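You operate a simulated robot arm through the tools that you are given. There is no shell and no other tool.

You are at the controls of a simulated robot arm. One attempt, no reset.

Task
Push the block straight back to the last line, then lay three clipped pipes between the two upright ones.
Fine: the three from the table's end, end to end along the lines from the red-band pipe to the blue-band pipe, a corner at each joint; those two stay put.
Where things are to end (x, y in the base frame): wooden block within 20 mm of [710, 680].

It is judged by the outcome, as a careful person would: the job done as asked, and still so three seconds after it is handed in. It fails if anything else is knocked over, pushed out of place, dropped, spilled or broken.

Robot
A 7-joint arm with a two-finger parallel gripper, fixed in place. Base frame: the origin is at the foot of the arm, x ahead of it, y to its left, z up; the work surface is at about z = 812. Units: mm, degrees, N and s.
Its first joint turns from -132.0 to 132.0 degrees. Payload 3.91 kg.
The tool frame sits at the grasp point between the pads (the TCP): z along the fingers, y along the line on which they close. The tips reach 30 mm beyond it. Largest opening 110 mm; finger width 20, thickness 10; the body of the gripper, 48 by 112 mm, starts 55 mm behind the TCP.
Orientation is told as [roll, pitch, yaw] about the base's x, y, z axes, in that order, counted from this pose: with the fingers straight down and closing along the base's y, the tool's x points along the base's -x, its y along +y and its z along -z.

Tools
- The arm moves only by the tool nudge_tool. Its argument "steps" is a list of rows, each a list of 6 numbers: the shift along the tool's x, y, z in units of 40 mm (1.0 is 40 mm), then the turn, a rotation vector about the tool's x, y, z in units of 6 degrees (1.0 is 6 degrees). In form: [[tx, ty, tz, ax, ay, az], ...]. A call has 1 to 20 rows; each row shifts and turns the commanded pose from where the row before left it, along the tool's axes as they then stand. "grip" is the finger opening in mm, from 0 to 110, set as the call begins (left out, the last holds). A call with a number of a shift or a turn outside -1 to 1 is refused whole. Each row takes 0.2 s and may step no farther than 50 mm and 8.6 degrees from the row before; otherwise, or with a gripper value out of range, the whole call is refused. A pose out of reach is approached as far as the arm can. The call stops where the force on the tool passes 40 N (or 10 N more than at its start, if that is more) or the arm is blocked; 0.2 s more then pass. The fingers move at their own pace (about 108 mm/s each) and stop on an object; they squeeze with about 45 N. The grip force told is the motor's: it shows also when the fingers shut on nothing. Time passes only in rows, and 0.2 s behind the last, so rows that do not move let the fingers close. It gives the time, the measured TCP pose, the force on the tool (base axes), the opening and the grip force at its end, in the units of the frame above (readings bear some noise), with the torque about the TCP (base axes, N m) and any sound that the robot's microphone picked up.
- Cameras (640 x 400 px; columns grow to the right, rows downward): "scene" is fixed at [220, -650.3, 1540.1]; the picture's right is [0.94, -0.33, 0.00], its down [-0.13, -0.37, -0.92] and it looks along [0.30, 0.87, -0.39] (base axes); focal length 329 px, centre (320, 200). "wrist" rides on the gripper at [72, 17, -103] in the tool frame; the picture's right is [-0.23, 0.97, 0.00], its down [-0.76, -0.18, -0.62] and it looks along [-0.61, -0.14, 0.78] (tool axes); focal length 222 px, centre (320, 200). There is no depth. A picture from a camera that has moved, and an enlarged one, comes with that camera's place and axes in the base frame and with its lens.
- snapshot(camera): a new picture of that camera. The clock stands still meanwhile.
- zoom(camera, box): a new picture of the part [left, top, right, bottom] of that camera's present view, enlarged. The clock stands still meanwhile.
- job_done(): hands the job in; it is judged then, once.

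Places have to be worked out from the pictures, the camera data and where the tool is seen. Open the gripper and draw the arm clear of the work before you hand the job in, unless the task says otherwise.

The tools are called after "Request:" as a command line: name --pt "numbers of a row" for each row, then --argument value for the rest, lists and objects as JSON in quotes. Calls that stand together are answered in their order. nudge_tool: Moves the arm, as the interface text tells. Its arguments: {"type":"object","properties":{"steps":{"type":"array","items":{"type":"array","items":{"type":"number"}}},"grip":{"type":"number"}},"required":["steps"]} The other tools are called the same way: snapshot (camera) takes a picture; zoom (camera, box) takes an enlarged picture of a part of a camera's view; job_done () hands the job in.

At the start:

```text
clock: 0.0
tcp_pos: [477.7, 384.1, 1136.6]
ee_rot: [0.0, 0.0, 0.1]
contact_force: [-0.3, -0.2, -0.4]
ft_torque: [-0.01, -0.02, -0.03]
finger_gap: 109.9
finger_force: 0.2
```

scene: 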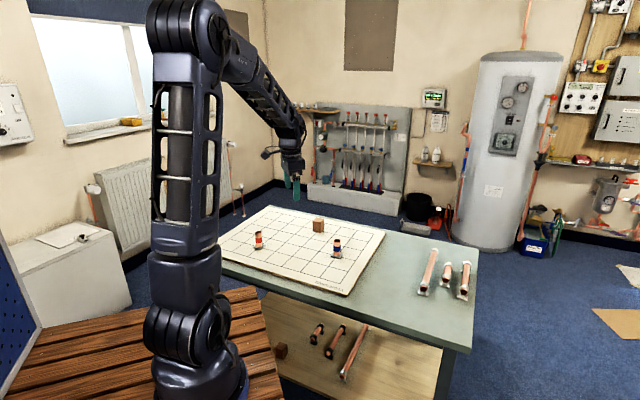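
wrist: 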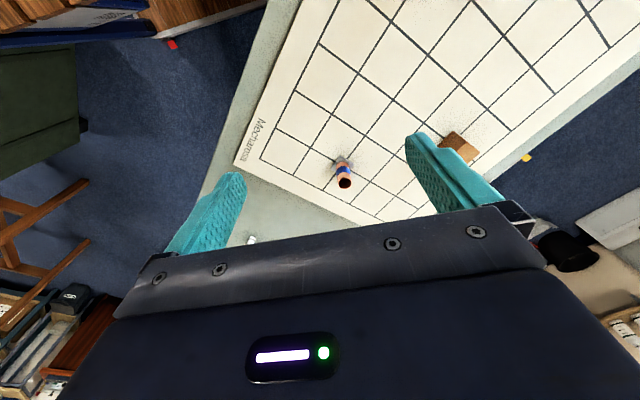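

I start by looking closely at the board, the block, the upright pipes and the pipes at the table's end.

Request:
zoom --camera "scene" --box '[210, 200, 400, 300]'

Request:
zoom --camera "scene" --box '[390, 230, 490, 310]'

Request:
zoom --camera "scene" --box '[260, 300, 400, 400]'

Request:
zoom --camera "wrist" --box '[220, 0, 640, 260]'

```text
3.37 times, centred on (305, 250) of scene
camera zoom: at [220.0, -650.3, 1540.1], right [0.94, -0.33, 0.0], down [-0.13, -0.37, -0.92], along [0.3, 0.87, -0.39], focal length 1107 px, centre (370, 32)
```

zoom: 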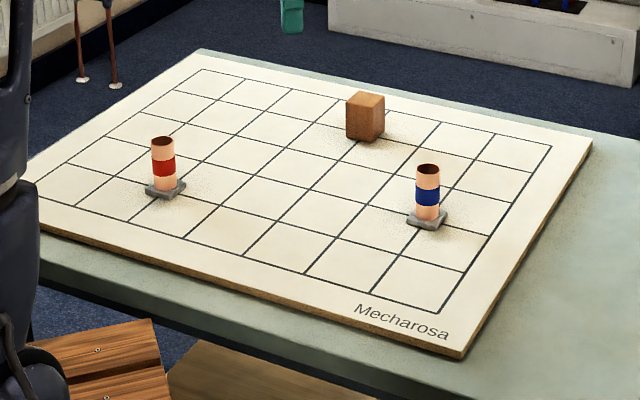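

```text
5.00 times, centred on (440, 270) of scene
camera zoom: at [220.0, -650.3, 1540.1], right [0.94, -0.33, 0.0], down [-0.13, -0.37, -0.92], along [0.3, 0.87, -0.39], focal length 1643 px, centre (-280, -150)
```

zoom: 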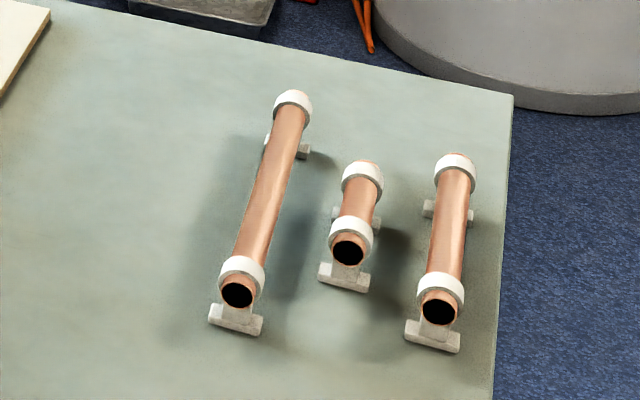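

```text
4.00 times, centred on (330, 350) of scene
camera zoom: at [220.0, -650.3, 1540.1], right [0.94, -0.33, 0.0], down [-0.13, -0.37, -0.92], along [0.3, 0.87, -0.39], focal length 1314 px, centre (280, -400)
```

zoom: 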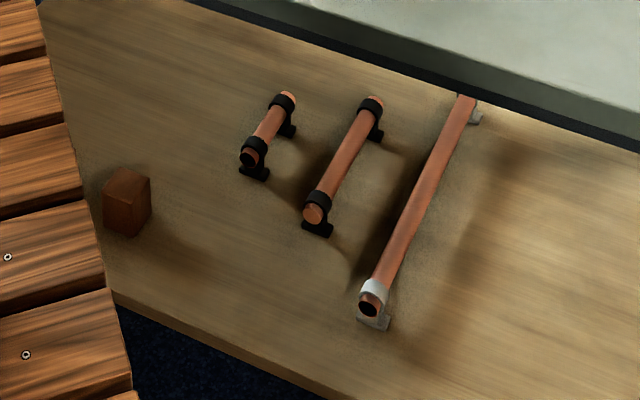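

```text
1.52 times, centred on (430, 130) of wrist
camera zoom: at [406.0, 400.4, 1240.4], right [0.23, 0.97, 0.0], down [0.76, -0.18, 0.62], along [0.61, -0.14, -0.78], focal length 338 px, centre (152, 307)
```

zoom: 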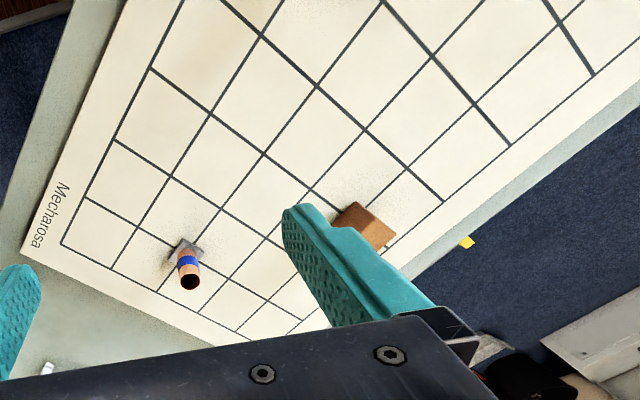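

The grid looks like 80 mm cells turned 45° to the base. I have the red upright at about (370, 567), the blue one at about (654, 396) and the block at about (653, 622). I'll zoom in further on the block and the uprights before moving.

Request:
zoom --camera "scene" --box '[296, 205, 344, 235]'

Request:
zoom --camera "scene" --box '[236, 218, 284, 268]'

Request:
zoom --camera "scene" --box '[312, 225, 376, 275]'

Request:
zoom --camera "wrist" --box '[300, 100, 500, 230]'

```text
13.33 times, centred on (320, 220) of scene
camera zoom: at [220.0, -650.3, 1540.1], right [0.94, -0.33, 0.0], down [-0.13, -0.37, -0.92], along [0.3, 0.87, -0.39], focal length 4382 px, centre (320, -67)
```

zoom: 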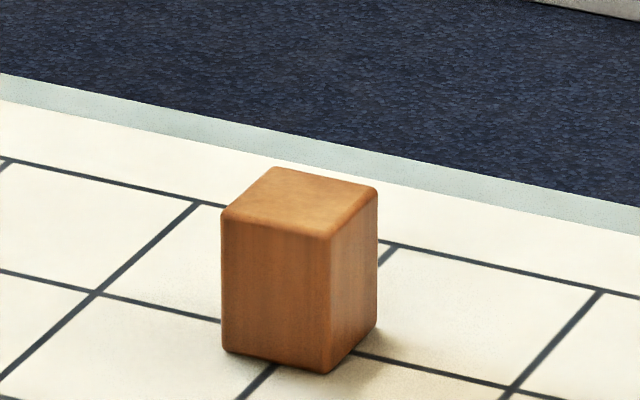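

```text
8.00 times, centred on (260, 243) of scene
camera zoom: at [220.0, -650.3, 1540.1], right [0.94, -0.33, 0.0], down [-0.13, -0.37, -0.92], along [0.3, 0.87, -0.39], focal length 2629 px, centre (800, -144)
```

zoom: 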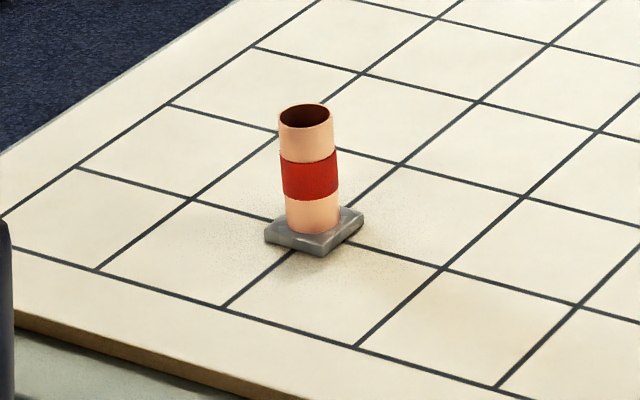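

```text
8.00 times, centred on (344, 250) of scene
camera zoom: at [220.0, -650.3, 1540.1], right [0.94, -0.33, 0.0], down [-0.13, -0.37, -0.92], along [0.3, 0.87, -0.39], focal length 2629 px, centre (128, -200)
```

zoom: 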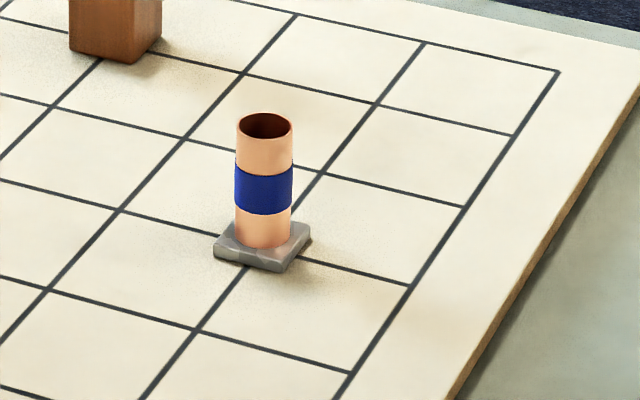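

```text
3.08 times, centred on (400, 165) of wrist
camera zoom: at [406.0, 400.4, 1240.4], right [0.23, 0.97, 0.0], down [0.76, -0.18, 0.62], along [0.61, -0.14, -0.78], focal length 684 px, centre (74, 308)
```

zoom: 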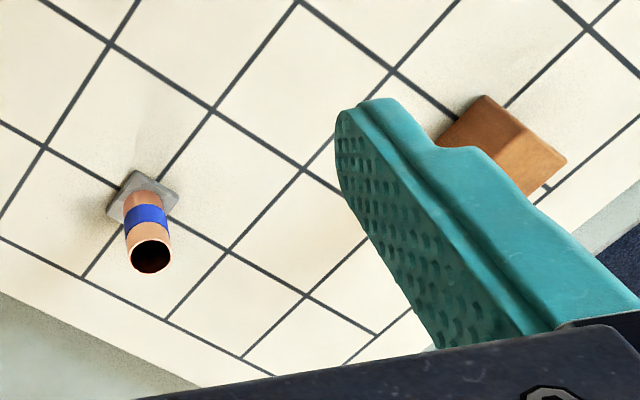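

The block stands square on node (4,3), so it has to go 80 mm along the (0.707, 0.707) direction. First I turn the tool to yaw 45° in place, and set the fingers to a narrow opening that gives two push points.

Request:
nudge_tool --pt "0 0 0 0 0 -0.935" --pt "0 0 0 0 0 -0.935" --pt "0 0 0 0 0 -0.935" --pt "0 0 0 0 0 -0.935" --pt "0 0 0 0 0 -0.935" --pt "0 0 0 0 0 -0.935" --pt "0 0 0 0 0 -0.935" --pt "0 0 0 0 0 -0.935" --pt "0 0 0 0 0 0" --grip 16

```text
clock: 2.0
tcp_pos: [476.8, 382.8, 1137.1]
ee_rot: [0.0, 0.0, 45.1]
contact_force: [0.4, 0.1, 0.9]
ft_torque: [-0.01, 0.03, -0.04]
finger_gap: 15.7
finger_force: 0.1
```

The yaw reads 45.1°. Now I carry the tool to a point short of the block's near face and come part of the way down.

Request:
nudge_tool --pt "-1 0.1875 0 0 0 0" --pt "-1 0.1875 0 0 0 0" --pt "-1 0.1875 0 0 0 0" --pt "-1 0.1875 0 0 0 0" --pt "-1 0.1875 0 0 0 0" --pt "-0.98 0.1875 0 0 0 0" --pt "0 0 1 0 0 0" --pt "0 0 1 0 0 0" --pt "0 0 1 0 0 0" --pt "0 0 1 0 0 0" --pt "0 0 0 0 0 0"

Request:
snapshot --camera "wrist"

Request:
snapshot --camera "scene"

```text
clock: 4.4
tcp_pos: [614.5, 585.6, 975.9]
ee_rot: [-0.1, 0.0, 45.0]
contact_force: [0.7, 0.0, 0.2]
ft_torque: [0.01, 0.0, -0.03]
finger_gap: 16.2
finger_force: 0.0
```

```text
taken
camera wrist: at [552.6, 545.8, 1079.7], right [-0.53, 0.85, 0.0], down [0.66, 0.41, 0.62], along [0.53, 0.33, -0.78], focal length 222 px, centre (320, 200)
```

wrist: 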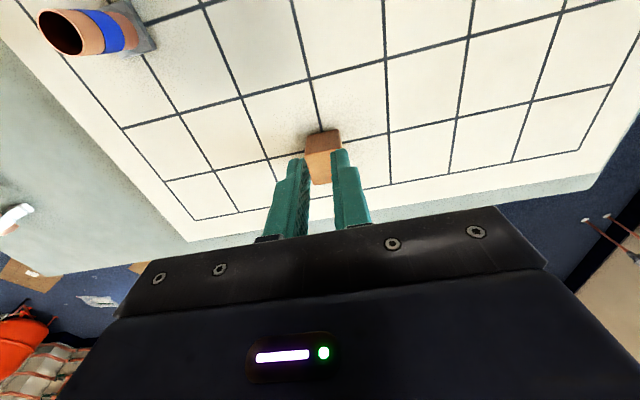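

```text
taken
```

scene: 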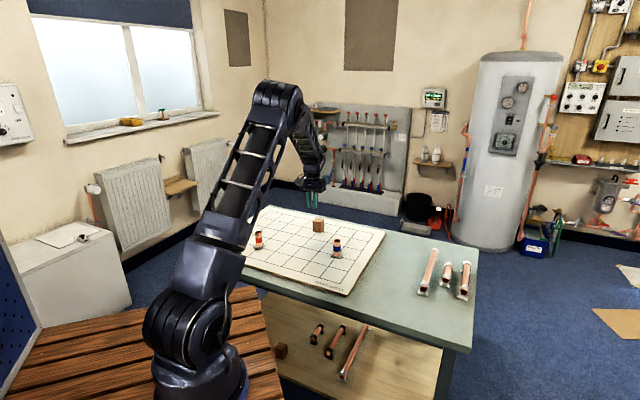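

The tool is at (614.5, 585.6), yaw 45.0°, square behind the block. I'll zoom the wrist view to check the grid nodes against my estimate.

Request:
zoom --camera "wrist" --box '[120, 50, 420, 240]'

Request:
zoom --camera "scene" --box '[290, 140, 360, 240]'

```text
2.11 times, centred on (270, 145) of wrist
camera zoom: at [552.6, 545.8, 1079.7], right [-0.53, 0.85, 0.0], down [0.66, 0.41, 0.62], along [0.53, 0.33, -0.78], focal length 468 px, centre (425, 316)
```

zoom: 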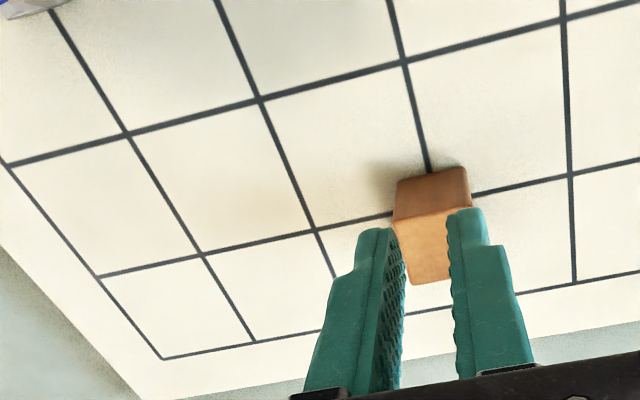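

```text
4.00 times, centred on (325, 190) of scene
camera zoom: at [220.0, -650.3, 1540.1], right [0.94, -0.33, 0.0], down [-0.13, -0.37, -0.92], along [0.3, 0.87, -0.39], focal length 1314 px, centre (300, 240)
```

zoom: 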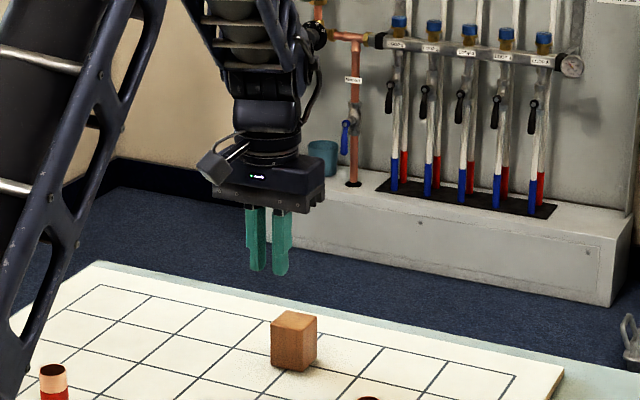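

The nodes agree with my model to a few millimetres, and the block is centred in front of the fingers. I go down until the tips are about 8 mm above the board, then push slowly along the line and stop a little short to check.

Request:
nudge_tool --pt "0 0 1 0 0 0" --pt "0 0 1 0 0 0" --pt "0 0 0.75 0 0 0" --pt "0 0 0.2 0 0 0" --pt "0 0 0 0 0 0"

Request:
snapshot --camera "wrist"

Request:
zoom --camera "scene" --box '[290, 180, 350, 240]'

```text
clock: 5.6
tcp_pos: [615.7, 585.3, 857.9]
ee_rot: [-0.1, 0.0, 44.9]
contact_force: [0.3, -0.3, 0.6]
ft_torque: [0.0, 0.0, 0.0]
finger_gap: 15.8
finger_force: 0.1
```

```text
taken
camera wrist: at [553.9, 544.8, 961.3], right [-0.53, 0.85, 0.0], down [0.66, 0.41, 0.62], along [0.53, 0.33, -0.78], focal length 222 px, centre (320, 200)
```

wrist: 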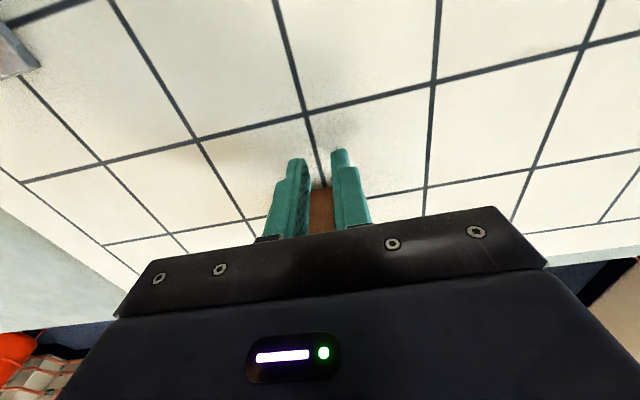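

```text
6.67 times, centred on (320, 210) of scene
camera zoom: at [220.0, -650.3, 1540.1], right [0.94, -0.33, 0.0], down [-0.13, -0.37, -0.92], along [0.3, 0.87, -0.39], focal length 2191 px, centre (320, 133)
```

zoom: 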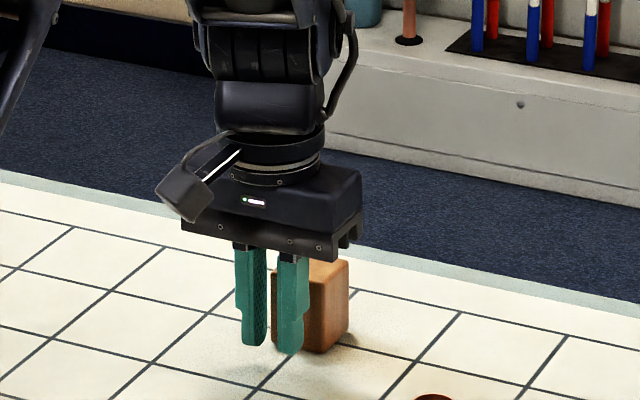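

The tips hang just above the board behind the block, with nothing touching. I push now: about 100 mm total in small rows.

Request:
nudge_tool --pt "-0.3 0 0 0 0 0" --pt "-0.2 0 0 0 0 0" --pt "-0.15 0 0 0 0 0" --pt "-0.15 0 0 0 0 0" --pt "-0.15 0 0 0 0 0" --pt "-0.15 0 0 0 0 0" --pt "-0.15 0 0 0 0 0" --pt "-0.15 0 0 0 0 0" --pt "-0.15 0 0 0 0 0" --pt "-0.15 0 0 0 0 0" --pt "-0.15 0 0 0 0 0" --pt "-0.15 0 0 0 0 0" --pt "-0.15 0 0 0 0 0" --pt "-0.15 0 0 0 0 0" --pt "-0.1 0 0 0 0 0" --pt "0 0 0 0 0 0"

Request:
snapshot --camera "wrist"

Request:
zoom --camera "scene" --box '[290, 180, 350, 240]'

```text
clock: 9.0
tcp_pos: [683.2, 652.5, 857.3]
ee_rot: [0.0, 0.0, 44.9]
contact_force: [-0.5, 0.4, 0.6]
ft_torque: [0.02, -0.01, 0.01]
finger_gap: 16.0
finger_force: 0.1
```

```text
taken
camera wrist: at [621.1, 613.1, 961.7], right [-0.53, 0.85, 0.0], down [0.66, 0.41, 0.62], along [0.53, 0.33, -0.78], focal length 222 px, centre (320, 200)
```

wrist: 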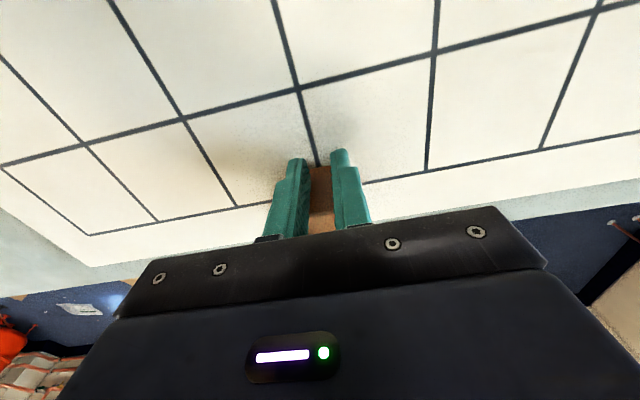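

```text
6.67 times, centred on (320, 210) of scene
camera zoom: at [220.0, -650.3, 1540.1], right [0.94, -0.33, 0.0], down [-0.13, -0.37, -0.92], along [0.3, 0.87, -0.39], focal length 2191 px, centre (320, 133)
```

zoom: 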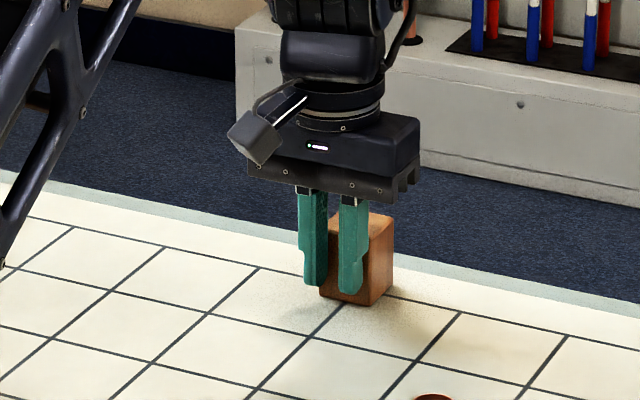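

The block now sits about 5 mm short of the last line's node. I push 6 mm more, back off, and check.

Request:
nudge_tool --pt "-0.08 0 0 0 0 0" --pt "-0.07 0 0 0 0 0" --pt "0 0 0 0 0 0" --pt "0.5 0 0 0 0 0" --pt "1 0 0 0 0 0" --pt "0 0 -1 0 0 0" --pt "0 0 -1 0 0 0" --pt "0 0 -1 0 0 0" --pt "0 0 0 0 0 0"

Request:
zoom --camera "scene" --box '[290, 195, 350, 240]'

Request:
zoom --camera "wrist" --box '[120, 50, 420, 240]'

```text
clock: 11.0
tcp_pos: [643.4, 616.3, 977.2]
ee_rot: [0.0, 0.0, 44.9]
contact_force: [0.3, -1.0, -0.9]
ft_torque: [0.02, -0.01, -0.02]
finger_gap: 16.0
finger_force: 0.0
```

```text
8.89 times, centred on (320, 218) of scene
camera zoom: at [220.0, -650.3, 1540.1], right [0.94, -0.33, 0.0], down [-0.13, -0.37, -0.92], along [0.3, 0.87, -0.39], focal length 2921 px, centre (320, 44)
```

zoom: 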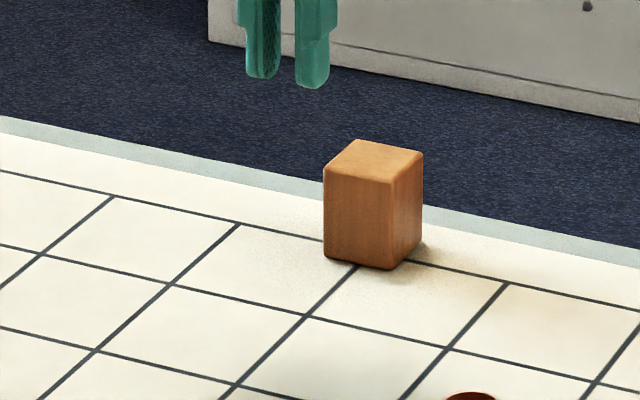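

```text
2.11 times, centred on (270, 145) of wrist
camera zoom: at [581.2, 575.3, 1081.9], right [-0.53, 0.85, 0.0], down [0.66, 0.41, 0.62], along [0.53, 0.33, -0.78], focal length 468 px, centre (425, 316)
```

zoom: 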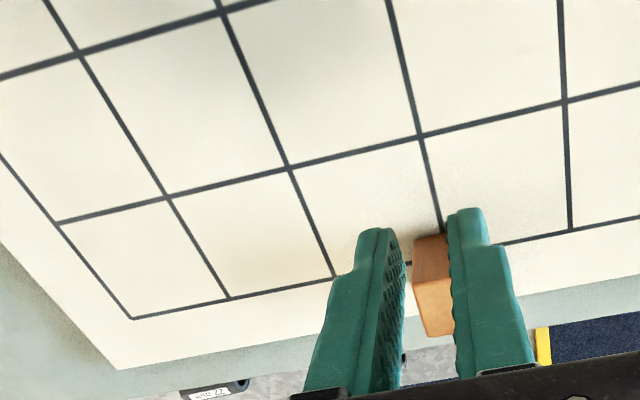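

The block's base is centred on the last-line node, to about 3 mm. Next I lift and travel over to the table's end to view the three pipes from close by.

Request:
nudge_tool --pt "0.495 -0.9625 -0.125 0 0 0" --pt "0.495 -0.9625 -0.125 0 0 0" --pt "0.495 -0.9625 -0.125 0 0 0" --pt "0.495 -0.9625 -0.125 0 0 0" --pt "0.495 -0.9625 -0.125 0 0 0" --pt "0.495 -0.9625 -0.125 0 0 0" --pt "0.495 -0.9625 -0.125 0 0 0" --pt "0.495 -0.9625 -0.125 0 0 0" --pt "0.495 -0.9625 -0.125 0 0 0" --pt "0.495 -0.9625 -0.125 0 0 0" --pt "0.495 -0.9625 -0.125 0 0 0" --pt "0.495 -0.9625 -0.125 0 0 0" --pt "0.495 -0.9625 -0.125 0 0 0" --pt "0.495 -0.9625 -0.125 0 0 0" --pt "0 0 0 0 0 0" --grip 100

Request:
snapshot --camera "wrist"

Request:
snapshot --camera "scene"

```text
clock: 14.2
tcp_pos: [828.3, 37.6, 1050.2]
ee_rot: [0.0, 0.0, 45.0]
contact_force: [-0.3, 0.0, 0.4]
ft_torque: [-0.03, -0.02, -0.03]
finger_gap: 100.1
finger_force: 0.0
```

```text
taken
camera wrist: at [766.6, -2.3, 1153.5], right [-0.53, 0.85, 0.0], down [0.66, 0.41, 0.62], along [0.53, 0.33, -0.78], focal length 222 px, centre (320, 200)
```

wrist: 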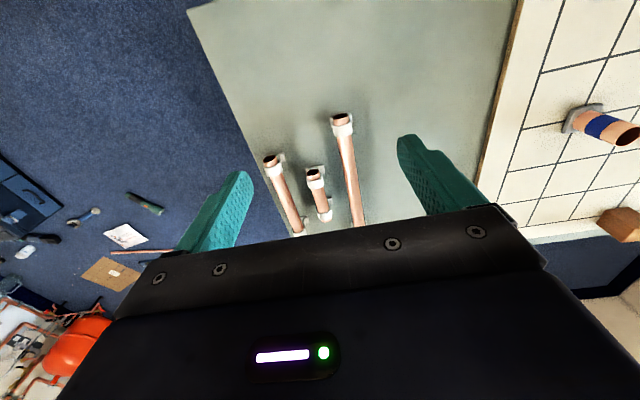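

```text
taken
```

scene: 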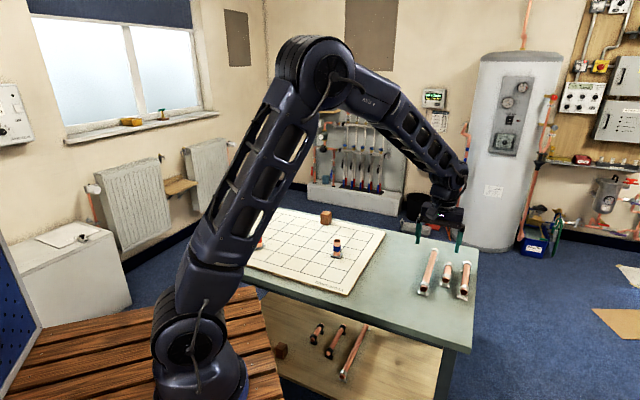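

The arm went where I sent it, and all three pipes are in view. I zoom on them to measure their positions and lengths.

Request:
zoom --camera "wrist" --box '[240, 95, 400, 245]'

Request:
zoom --camera "scene" --box '[400, 235, 490, 310]'

```text
2.67 times, centred on (320, 170) of wrist
camera zoom: at [766.6, -2.3, 1153.5], right [-0.53, 0.85, 0.0], down [0.66, 0.41, 0.62], along [0.53, 0.33, -0.78], focal length 592 px, centre (320, 280)
```

zoom: 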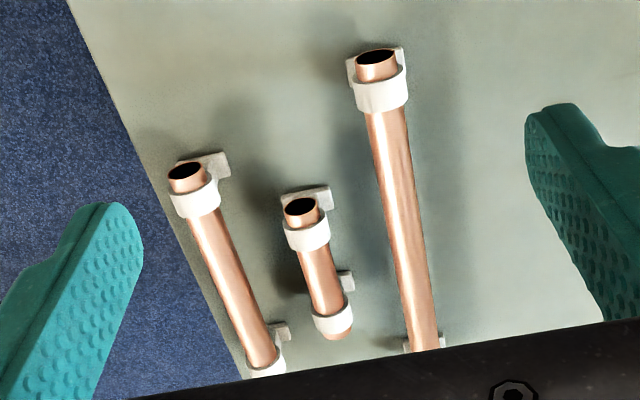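

```text
5.33 times, centred on (445, 272) of scene
camera zoom: at [220.0, -650.3, 1540.1], right [0.94, -0.33, 0.0], down [-0.13, -0.37, -0.92], along [0.3, 0.87, -0.39], focal length 1753 px, centre (-347, -187)
```

zoom: 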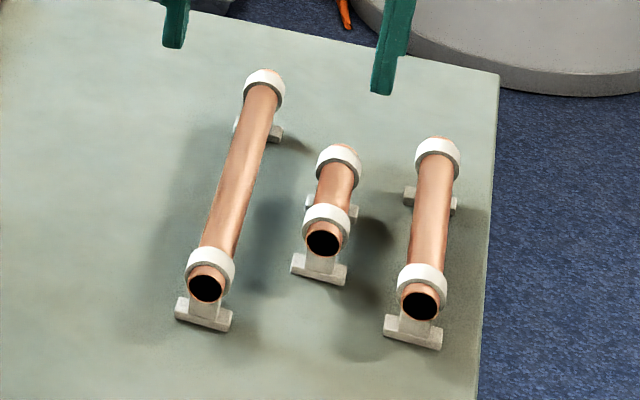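

Pipe lengths come out near 270, 110 and 190 mm, which is 4, 2 and 3 cells less about 25 mm clearance at each end. So the route runs as follows:
- medium: from the red node (1,5) to (4,5)
- long: from (4,5) to (4,1)
- short: from (4,1) to the blue node (2,1)

I start with the long pipe, centred at about (933, 174), moving above it with a 50 mm opening.

Request:
nudge_tool --pt "-0.854 0.114 0.75 0 0 0" --pt "-0.854 0.114 0.75 0 0 0" --pt "-0.854 0.114 0.75 0 0 0" --pt "-0.854 0.114 0.75 0 0 0" --pt "-0.854 0.114 0.65 0 0 0" --pt "0 0 0 0 0 0" --grip 50

Request:
snapshot --camera "wrist"

Request:
zoom --camera "scene" --box '[390, 210, 490, 310]'

```text
clock: 15.6
tcp_pos: [933.1, 173.6, 902.7]
ee_rot: [0.0, 0.1, 44.9]
contact_force: [-0.1, -0.5, 0.2]
ft_torque: [0.01, -0.01, 0.03]
finger_gap: 50.0
finger_force: 0.1
```

```text
taken
camera wrist: at [871.5, 134.4, 1006.3], right [-0.53, 0.85, 0.0], down [0.66, 0.41, 0.62], along [0.53, 0.33, -0.78], focal length 222 px, centre (320, 200)
```

wrist: 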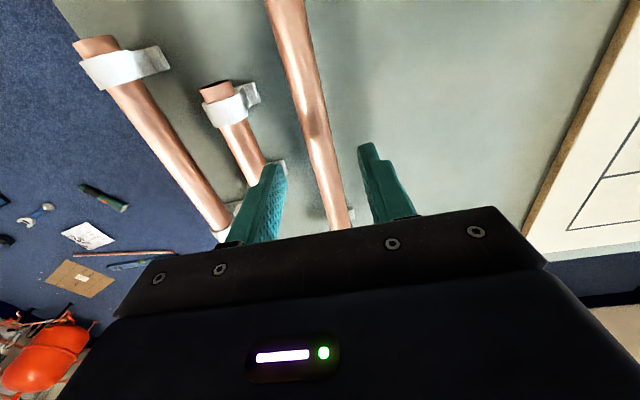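

```text
4.00 times, centred on (440, 260) of scene
camera zoom: at [220.0, -650.3, 1540.1], right [0.94, -0.33, 0.0], down [-0.13, -0.37, -0.92], along [0.3, 0.87, -0.39], focal length 1314 px, centre (-160, -40)
```

zoom: 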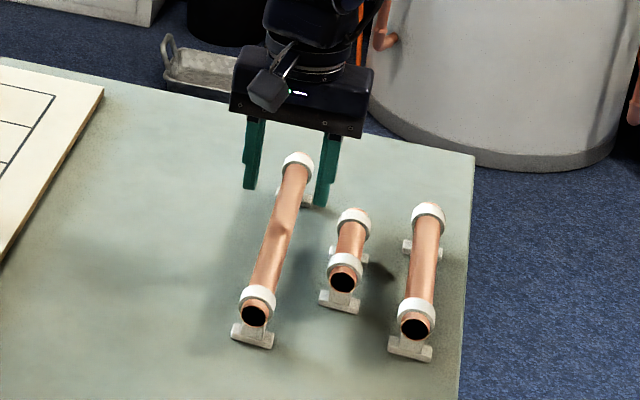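

The pipe runs exactly midway between the fingers. I go down to TCP z ≈ 848, which puts the tips about 6 mm above the table.

Request:
nudge_tool --pt "0 0 0.5 0 0 0" --pt "0 0 0.5 0 0 0" --pt "0 0 0.25 0 0 0" --pt "0 0 0.12 0 0 0" --pt "0 0 0 0 0 0"

Request:
zoom --camera "scene" --box '[400, 220, 480, 300]'

Request:
zoom --camera "wrist" --box '[200, 60, 440, 260]'

```text
clock: 16.8
tcp_pos: [931.7, 174.1, 848.7]
ee_rot: [0.0, 0.0, 44.9]
contact_force: [0.2, 0.4, 0.3]
ft_torque: [0.03, -0.02, 0.01]
finger_gap: 50.1
finger_force: 0.0
```

```text
5.00 times, centred on (440, 260) of scene
camera zoom: at [220.0, -650.3, 1540.1], right [0.94, -0.33, 0.0], down [-0.13, -0.37, -0.92], along [0.3, 0.87, -0.39], focal length 1643 px, centre (-280, -100)
```

zoom: 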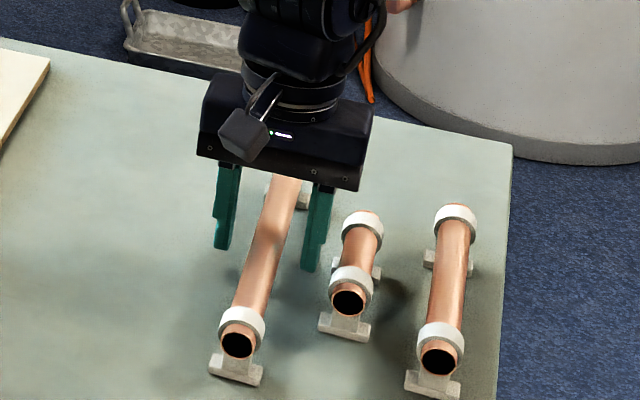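

```text
2.00 times, centred on (320, 160) of wrist
camera zoom: at [870.9, 134.5, 951.8], right [-0.53, 0.85, 0.0], down [0.66, 0.41, 0.62], along [0.53, 0.33, -0.78], focal length 444 px, centre (320, 280)
```

zoom: 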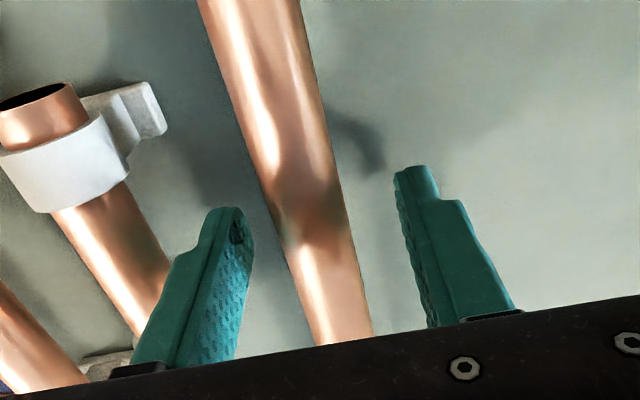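

The fingers straddle the pipe with clearance on both sides. I close on it and hold still to let the grip settle.

Request:
nudge_tool --pt "0 0 0 0 0 0" --pt "0 0 0 0 0 0" --pt "0 0 0 0 0 0" --pt "0 0 0 0 0 0" --grip 5

```text
clock: 17.8
tcp_pos: [933.5, 174.5, 848.8]
ee_rot: [0.0, 0.0, 44.9]
contact_force: [0.2, -0.7, 1.1]
ft_torque: [-0.01, -0.04, 0.51]
finger_gap: 20.2
finger_force: 45.1
```

The fingers stopped at 20.2 mm with 45 N, so the pipe is held. I lift slowly and check.

Request:
nudge_tool --pt "0 0 -0.1 0 0 0" --pt "0 0 -0.2 0 0 0" --pt "0 0 -0.4 0 0 0" --pt "0 0 -0.6 0 0 0" --pt "0 0 -0.6 0 0 0" --pt "0 0 0 0 0 0"

Request:
zoom --camera "scene" --box '[390, 190, 490, 310]'

Request:
snapshot --camera "wrist"

```text
clock: 19.2
tcp_pos: [933.7, 174.4, 925.4]
ee_rot: [0.0, 0.0, 45.0]
contact_force: [0.1, -0.5, 0.2]
ft_torque: [-0.01, -0.01, 0.02]
finger_gap: 5.0
finger_force: 0.0
```

```text
3.33 times, centred on (440, 250) of scene
camera zoom: at [220.0, -650.3, 1540.1], right [0.94, -0.33, 0.0], down [-0.13, -0.37, -0.92], along [0.3, 0.87, -0.39], focal length 1095 px, centre (-80, 33)
```

zoom: 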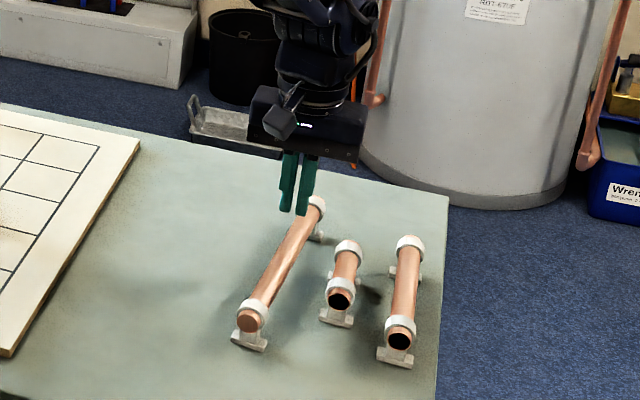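

```text
taken
camera wrist: at [872.3, 135.3, 1027.9], right [-0.53, 0.85, 0.0], down [0.66, 0.41, 0.62], along [0.53, 0.33, -0.78], focal length 222 px, centre (320, 200)
```

wrist: 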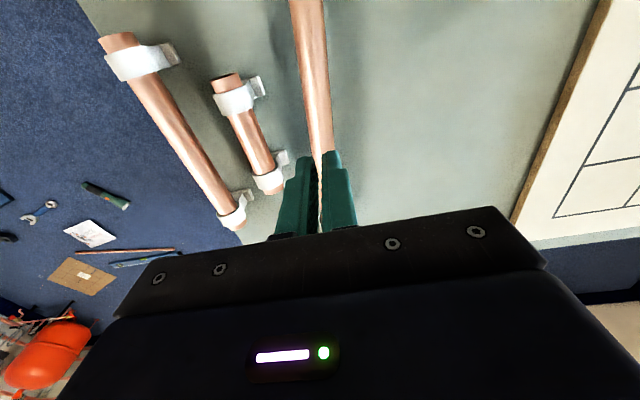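

The pipe slipped out of the fingers (gap now 5 mm) and seems to be standing back on its clips. Before trying again I look closely at how it stands now.

Request:
zoom --camera "scene" --box '[410, 240, 480, 305]'

Request:
zoom --camera "wrist" --box '[200, 0, 440, 200]'

Request:
zoom --camera "scene" --box '[420, 225, 455, 255]'

```text
6.15 times, centred on (445, 272) of scene
camera zoom: at [220.0, -650.3, 1540.1], right [0.94, -0.33, 0.0], down [-0.13, -0.37, -0.92], along [0.3, 0.87, -0.39], focal length 2022 px, centre (-449, -246)
```

zoom: 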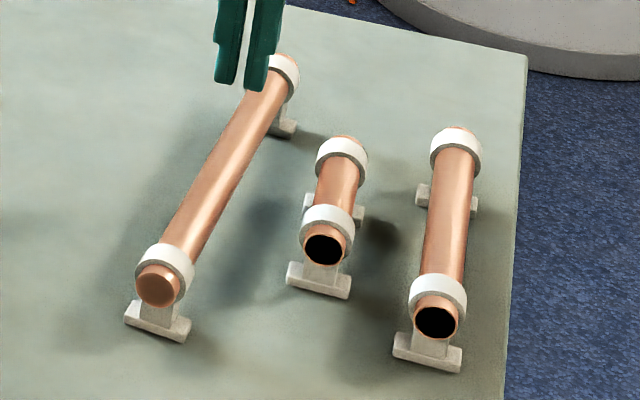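

```text
2.00 times, centred on (320, 100) of wrist
camera zoom: at [872.3, 135.3, 1027.9], right [-0.53, 0.85, 0.0], down [0.66, 0.41, 0.62], along [0.53, 0.33, -0.78], focal length 444 px, centre (320, 400)
```

zoom: 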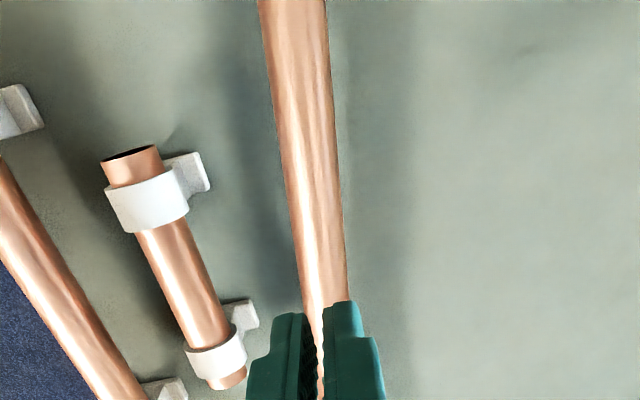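

```text
13.33 times, centred on (438, 240) of scene
camera zoom: at [220.0, -650.3, 1540.1], right [0.94, -0.33, 0.0], down [-0.13, -0.37, -0.92], along [0.3, 0.87, -0.39], focal length 4382 px, centre (-1247, -333)
```

zoom: 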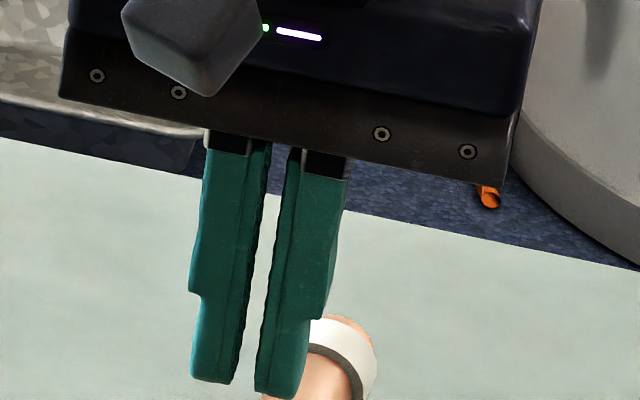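

The long pipe is still standing on its clips, but it has been turned about 6.5° clockwise and is still centred near (933, 174). I turn the tool to match (yaw 38.5°), open up, and go down again, deeper this time. I'll feel for the table in small steps.

Request:
nudge_tool --pt "0 0 0 0 0 0.54" --pt "0 0 0 0 0 0.54" --pt "0 0 0 0 0 0" --pt "0 0 0.5 0 0 0" --pt "0 0 0.5 0 0 0" --pt "0 0 0.5 0 0 0" --pt "0 0 0.3 0 0 0" --pt "0 0 0.12 0 0 0" --pt "0 0 0 0 0 0" --grip 50

Request:
zoom --camera "wrist" --box '[200, 60, 440, 260]'

Request:
zoom --camera "scene" --box '[400, 220, 480, 300]'

```text
clock: 21.2
tcp_pos: [933.7, 174.5, 847.2]
ee_rot: [0.0, 0.0, 38.5]
contact_force: [-0.6, 0.7, 0.6]
ft_torque: [-0.02, 0.01, 0.01]
finger_gap: 50.1
finger_force: 0.0
```

```text
2.00 times, centred on (320, 160) of wrist
camera zoom: at [868.1, 142.2, 950.1], right [-0.43, 0.9, 0.0], down [0.71, 0.33, 0.62], along [0.56, 0.27, -0.78], focal length 444 px, centre (320, 280)
```

zoom: 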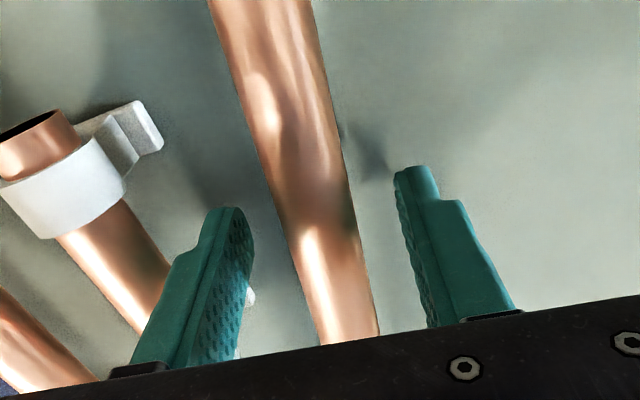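

```text
5.00 times, centred on (440, 260) of scene
camera zoom: at [220.0, -650.3, 1540.1], right [0.94, -0.33, 0.0], down [-0.13, -0.37, -0.92], along [0.3, 0.87, -0.39], focal length 1643 px, centre (-280, -100)
```

zoom: 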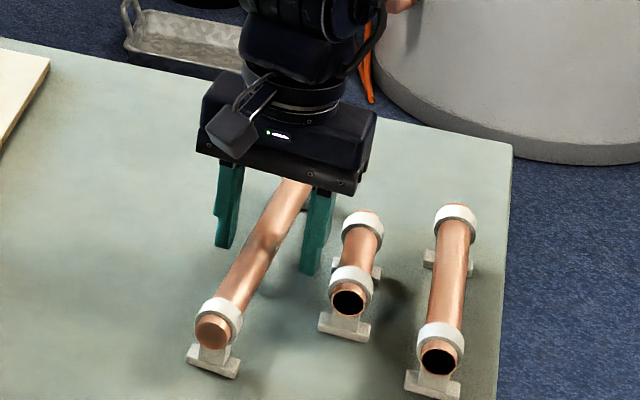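

The pipe now lies parallel to and midway between the fingers. I ease down 3 mm and read the force.

Request:
nudge_tool --pt "0 0 0.04 0 0 0" --pt "0 0 0.035 0 0 0" --pt "0 0 0 0 0 0"

```text
clock: 22.0
tcp_pos: [934.2, 174.4, 844.1]
ee_rot: [0.1, -0.1, 38.4]
contact_force: [-0.8, 0.4, -0.2]
ft_torque: [0.0, 0.03, 0.03]
finger_gap: 50.1
finger_force: 0.1
```

No contact yet. I go down another 2 mm.

Request:
nudge_tool --pt "0 0 0.025 0 0 0" --pt "0 0 0.025 0 0 0" --pt "0 0 0 0 0 0"

```text
clock: 22.8
tcp_pos: [934.0, 174.6, 843.3]
ee_rot: [0.0, 0.0, 38.3]
contact_force: [0.2, 0.3, 0.5]
ft_torque: [-0.04, 0.02, -0.01]
finger_gap: 50.2
finger_force: 0.0
```

Request:
nudge_tool --pt "0 0 0.025 0 0 0" --pt "0 0 0 0 0 0"

Request:
zoom --camera "scene" --box '[420, 225, 455, 275]'

```text
clock: 23.4
tcp_pos: [933.9, 173.6, 841.5]
ee_rot: [0.0, 0.0, 38.4]
contact_force: [-0.3, 0.6, -0.4]
ft_torque: [0.01, 0.03, 0.01]
finger_gap: 50.1
finger_force: 0.1
```

```text
8.00 times, centred on (438, 250) of scene
camera zoom: at [220.0, -650.3, 1540.1], right [0.94, -0.33, 0.0], down [-0.13, -0.37, -0.92], along [0.3, 0.87, -0.39], focal length 2629 px, centre (-620, -200)
```

zoom: 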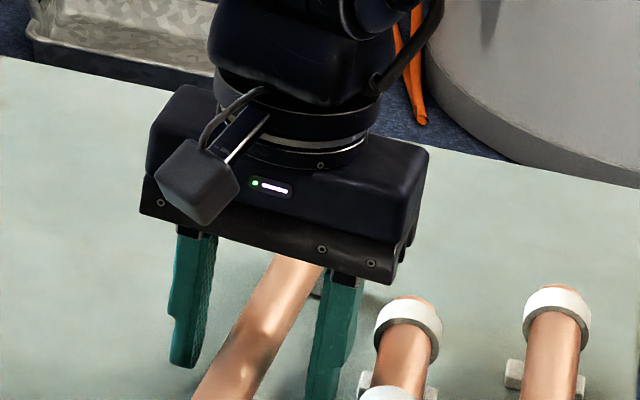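

Still free at tip height ≈ 812, so the table top is lower than I assumed. I keep easing down in small steps.

Request:
nudge_tool --pt "0 0 0.04 0 0 0" --pt "0 0 0.035 0 0 0" --pt "0 0 0 0 0 0"

```text
clock: 24.2
tcp_pos: [933.3, 174.3, 838.4]
ee_rot: [0.0, 0.1, 38.4]
contact_force: [-0.1, 0.1, -0.5]
ft_torque: [-0.01, 0.0, 0.0]
finger_gap: 50.2
finger_force: 0.1
```

Request:
nudge_tool --pt "0 0 0.03 0 0 0" --pt "0 0 0.03 0 0 0" --pt "0 0 0 0 0 0"

Request:
zoom --camera "scene" --box '[410, 240, 460, 290]'

Request:
zoom --camera "wrist" --box '[200, 60, 440, 260]'

```text
clock: 25.0
tcp_pos: [933.6, 174.5, 836.0]
ee_rot: [-0.1, 0.0, 38.4]
contact_force: [0.9, 0.1, -0.2]
ft_torque: [0.05, 0.02, 0.02]
finger_gap: 50.3
finger_force: 0.0
```

```text
8.00 times, centred on (435, 265) of scene
camera zoom: at [220.0, -650.3, 1540.1], right [0.94, -0.33, 0.0], down [-0.13, -0.37, -0.92], along [0.3, 0.87, -0.39], focal length 2629 px, centre (-600, -320)
```

zoom: 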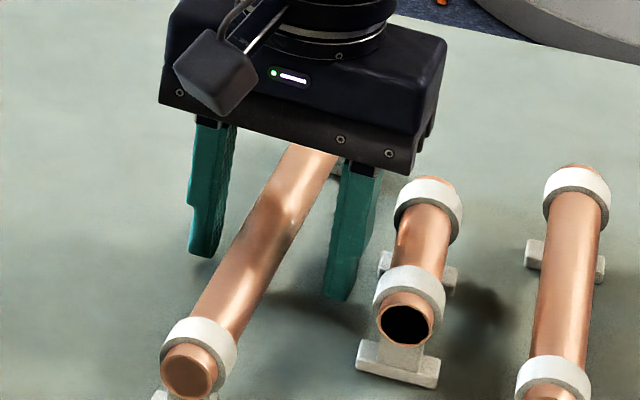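

```text
2.00 times, centred on (320, 160) of wrist
camera zoom: at [867.8, 141.9, 939.7], right [-0.43, 0.9, 0.0], down [0.71, 0.33, 0.62], along [0.56, 0.27, -0.78], focal length 444 px, centre (320, 280)
```

zoom: 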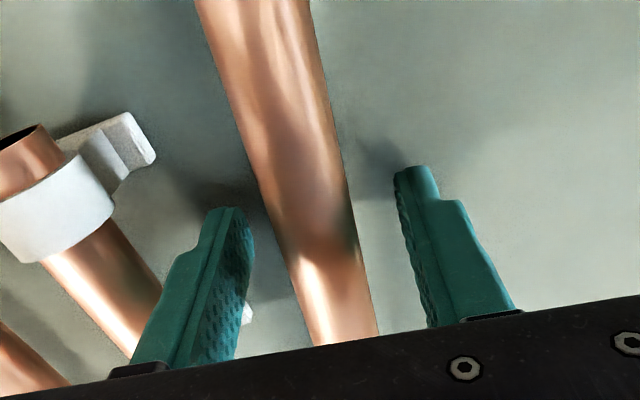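

Tips are at about 806 with contact shadows close by. I ease down 2 mm more.

Request:
nudge_tool --pt "0 0 0.025 0 0 0" --pt "0 0 0.025 0 0 0" --pt "0 0 0 0 0 0"

```text
clock: 25.8
tcp_pos: [932.7, 173.5, 834.3]
ee_rot: [0.0, 0.1, 38.4]
contact_force: [0.4, 0.0, 0.9]
ft_torque: [-0.01, -0.03, 0.04]
finger_gap: 50.2
finger_force: 0.1
```

Request:
nudge_tool --pt "0 0 0.025 0 0 0" --pt "0 0 0.025 0 0 0" --pt "0 0 0 0 0 0"

```text
clock: 26.6
tcp_pos: [932.7, 174.1, 830.9]
ee_rot: [0.0, 0.0, 38.5]
contact_force: [-0.3, 0.2, 0.0]
ft_torque: [0.0, 0.01, 0.0]
finger_gap: 50.1
finger_force: 0.1
```

The tips are now at about 801 and still free, so the table is near z 800 and the pipe axis near 830. That explains the slip: I had gripped near the fingertips. The pipe axis is now level with the TCP, so I close here.

Request:
nudge_tool --pt "0 0 0 0 0 0" --pt "0 0 0 0 0 0" --pt "0 0 0 0 0 0" --pt "0 0 0 0 0 0" --grip 5

Request:
zoom --camera "scene" --box '[410, 230, 470, 300]'

Request:
zoom --camera "wrist" --box '[200, 60, 440, 260]'

```text
clock: 27.6
tcp_pos: [932.7, 174.1, 832.1]
ee_rot: [0.1, -0.1, 38.5]
contact_force: [-0.6, 0.0, -0.4]
ft_torque: [-0.02, -0.04, -0.5]
finger_gap: 20.4
finger_force: 45.6
```

```text
5.71 times, centred on (440, 265) of scene
camera zoom: at [220.0, -650.3, 1540.1], right [0.94, -0.33, 0.0], down [-0.13, -0.37, -0.92], along [0.3, 0.87, -0.39], focal length 1878 px, centre (-366, -171)
```

zoom: 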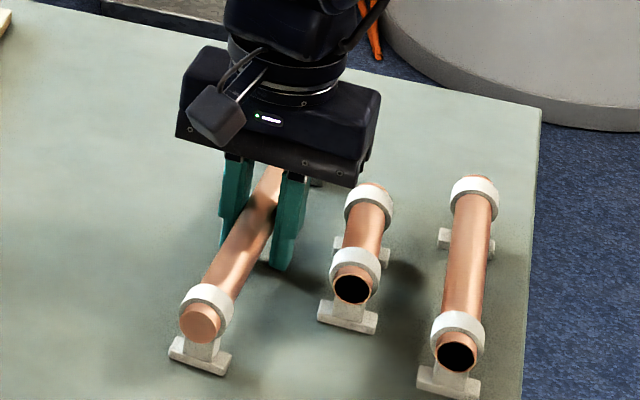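

```text
2.00 times, centred on (320, 160) of wrist
camera zoom: at [867.7, 141.8, 935.2], right [-0.43, 0.9, 0.0], down [0.71, 0.33, 0.62], along [0.56, 0.27, -0.78], focal length 444 px, centre (320, 280)
```

zoom: 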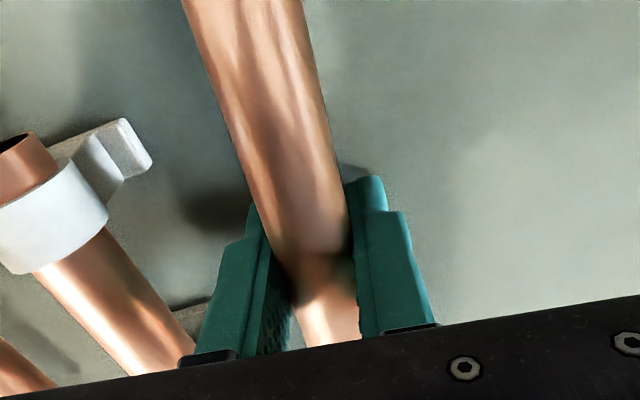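

The fingers hold it at the pad centre now (gap 20.4, 45 N). I lift just a few millimetres and check that it stays held.

Request:
nudge_tool --pt "0 0 -0.05 0 0 0" --pt "0 0 -0.05 0 0 0" --pt "0 0 -0.05 0 0 0" --pt "0 0 0 0 0 0"

Request:
zoom --camera "scene" --box '[410, 230, 470, 300]'

```text
clock: 28.6
tcp_pos: [934.1, 172.8, 838.5]
ee_rot: [0.0, -0.1, 38.3]
contact_force: [-0.4, -0.7, -1.0]
ft_torque: [0.0, -0.01, -0.51]
finger_gap: 20.1
finger_force: 45.5
```

```text
5.71 times, centred on (440, 265) of scene
camera zoom: at [220.0, -650.3, 1540.1], right [0.94, -0.33, 0.0], down [-0.13, -0.37, -0.92], along [0.3, 0.87, -0.39], focal length 1878 px, centre (-366, -171)
```

zoom: 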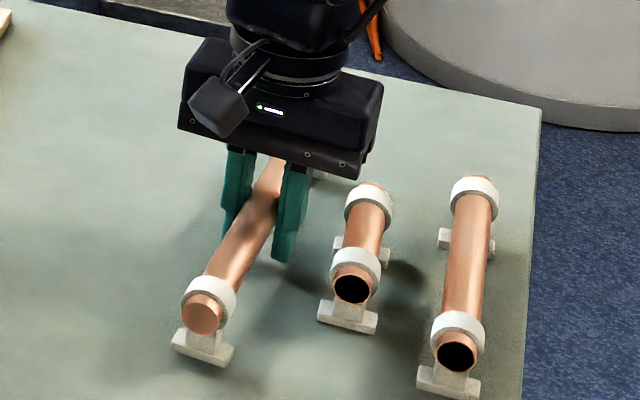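

The pipe has come up with the fingers (gap 20.1, grip still 45 N). I lift gently another 20 mm and look.

Request:
nudge_tool --pt "0 0 -0.1 0 0 0" --pt "0 0 -0.1 0 0 0" --pt "0 0 -0.1 0 0 0" --pt "0 0 -0.1 0 0 0" --pt "0 0 -0.1 0 0 0" --pt "0 0 0 0 0 0"

Request:
zoom --camera "scene" --box '[410, 230, 470, 300]'

Request:
snapshot --camera "wrist"

```text
clock: 30.0
tcp_pos: [933.1, 173.8, 859.0]
ee_rot: [0.0, -0.1, 38.3]
contact_force: [0.3, 0.1, -0.9]
ft_torque: [0.01, 0.03, 0.47]
finger_gap: 20.3
finger_force: 44.9
```

```text
5.71 times, centred on (440, 265) of scene
camera zoom: at [220.0, -650.3, 1540.1], right [0.94, -0.33, 0.0], down [-0.13, -0.37, -0.92], along [0.3, 0.87, -0.39], focal length 1878 px, centre (-366, -171)
```

zoom: 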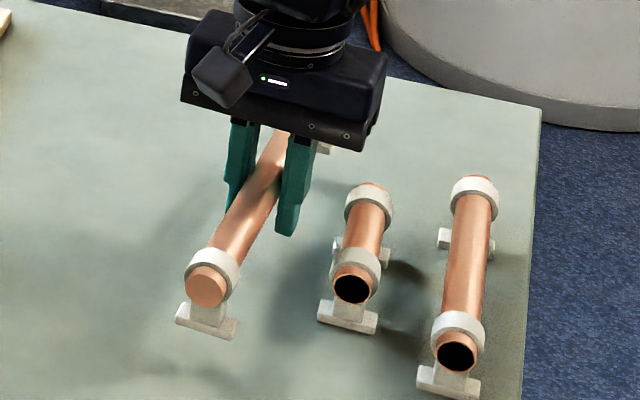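

```text
taken
camera wrist: at [867.9, 141.6, 961.7], right [-0.43, 0.9, 0.0], down [0.71, 0.33, 0.62], along [0.56, 0.27, -0.78], focal length 222 px, centre (320, 200)
```

wrist: 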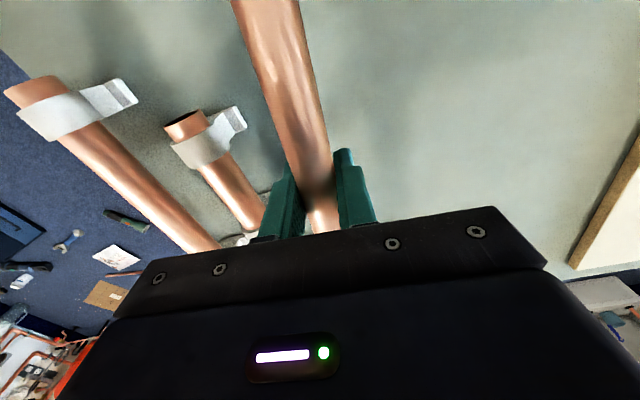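

The pipe hangs level and aligned in the fingers; the small alternating torque is just contact jitter. I lift it to carrying height.

Request:
nudge_tool --pt "0 0 -0.2 0 0 0" --pt "0 0 -0.4 0 0 0" --pt "0 0 -0.5 0 0 0" --pt "0 0 -0.5 0 0 0" --pt "0 0 -0.5 0 0 0" --pt "0 0 -0.4 0 0 0" --pt "0 0 -0.2 0 0 0"

Request:
zoom --camera "scene" --box '[400, 190, 480, 300]'

```text
clock: 31.6
tcp_pos: [934.4, 172.7, 966.6]
ee_rot: [-0.1, 0.0, 38.4]
contact_force: [0.3, 0.2, -1.7]
ft_torque: [0.01, -0.01, 0.02]
finger_gap: 21.2
finger_force: 44.7
```

```text
3.64 times, centred on (440, 245) of scene
camera zoom: at [220.0, -650.3, 1540.1], right [0.94, -0.33, 0.0], down [-0.13, -0.37, -0.92], along [0.3, 0.87, -0.39], focal length 1195 px, centre (-116, 36)
```

zoom: 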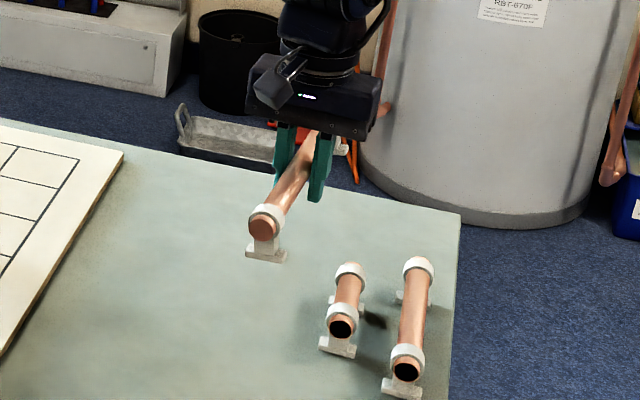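

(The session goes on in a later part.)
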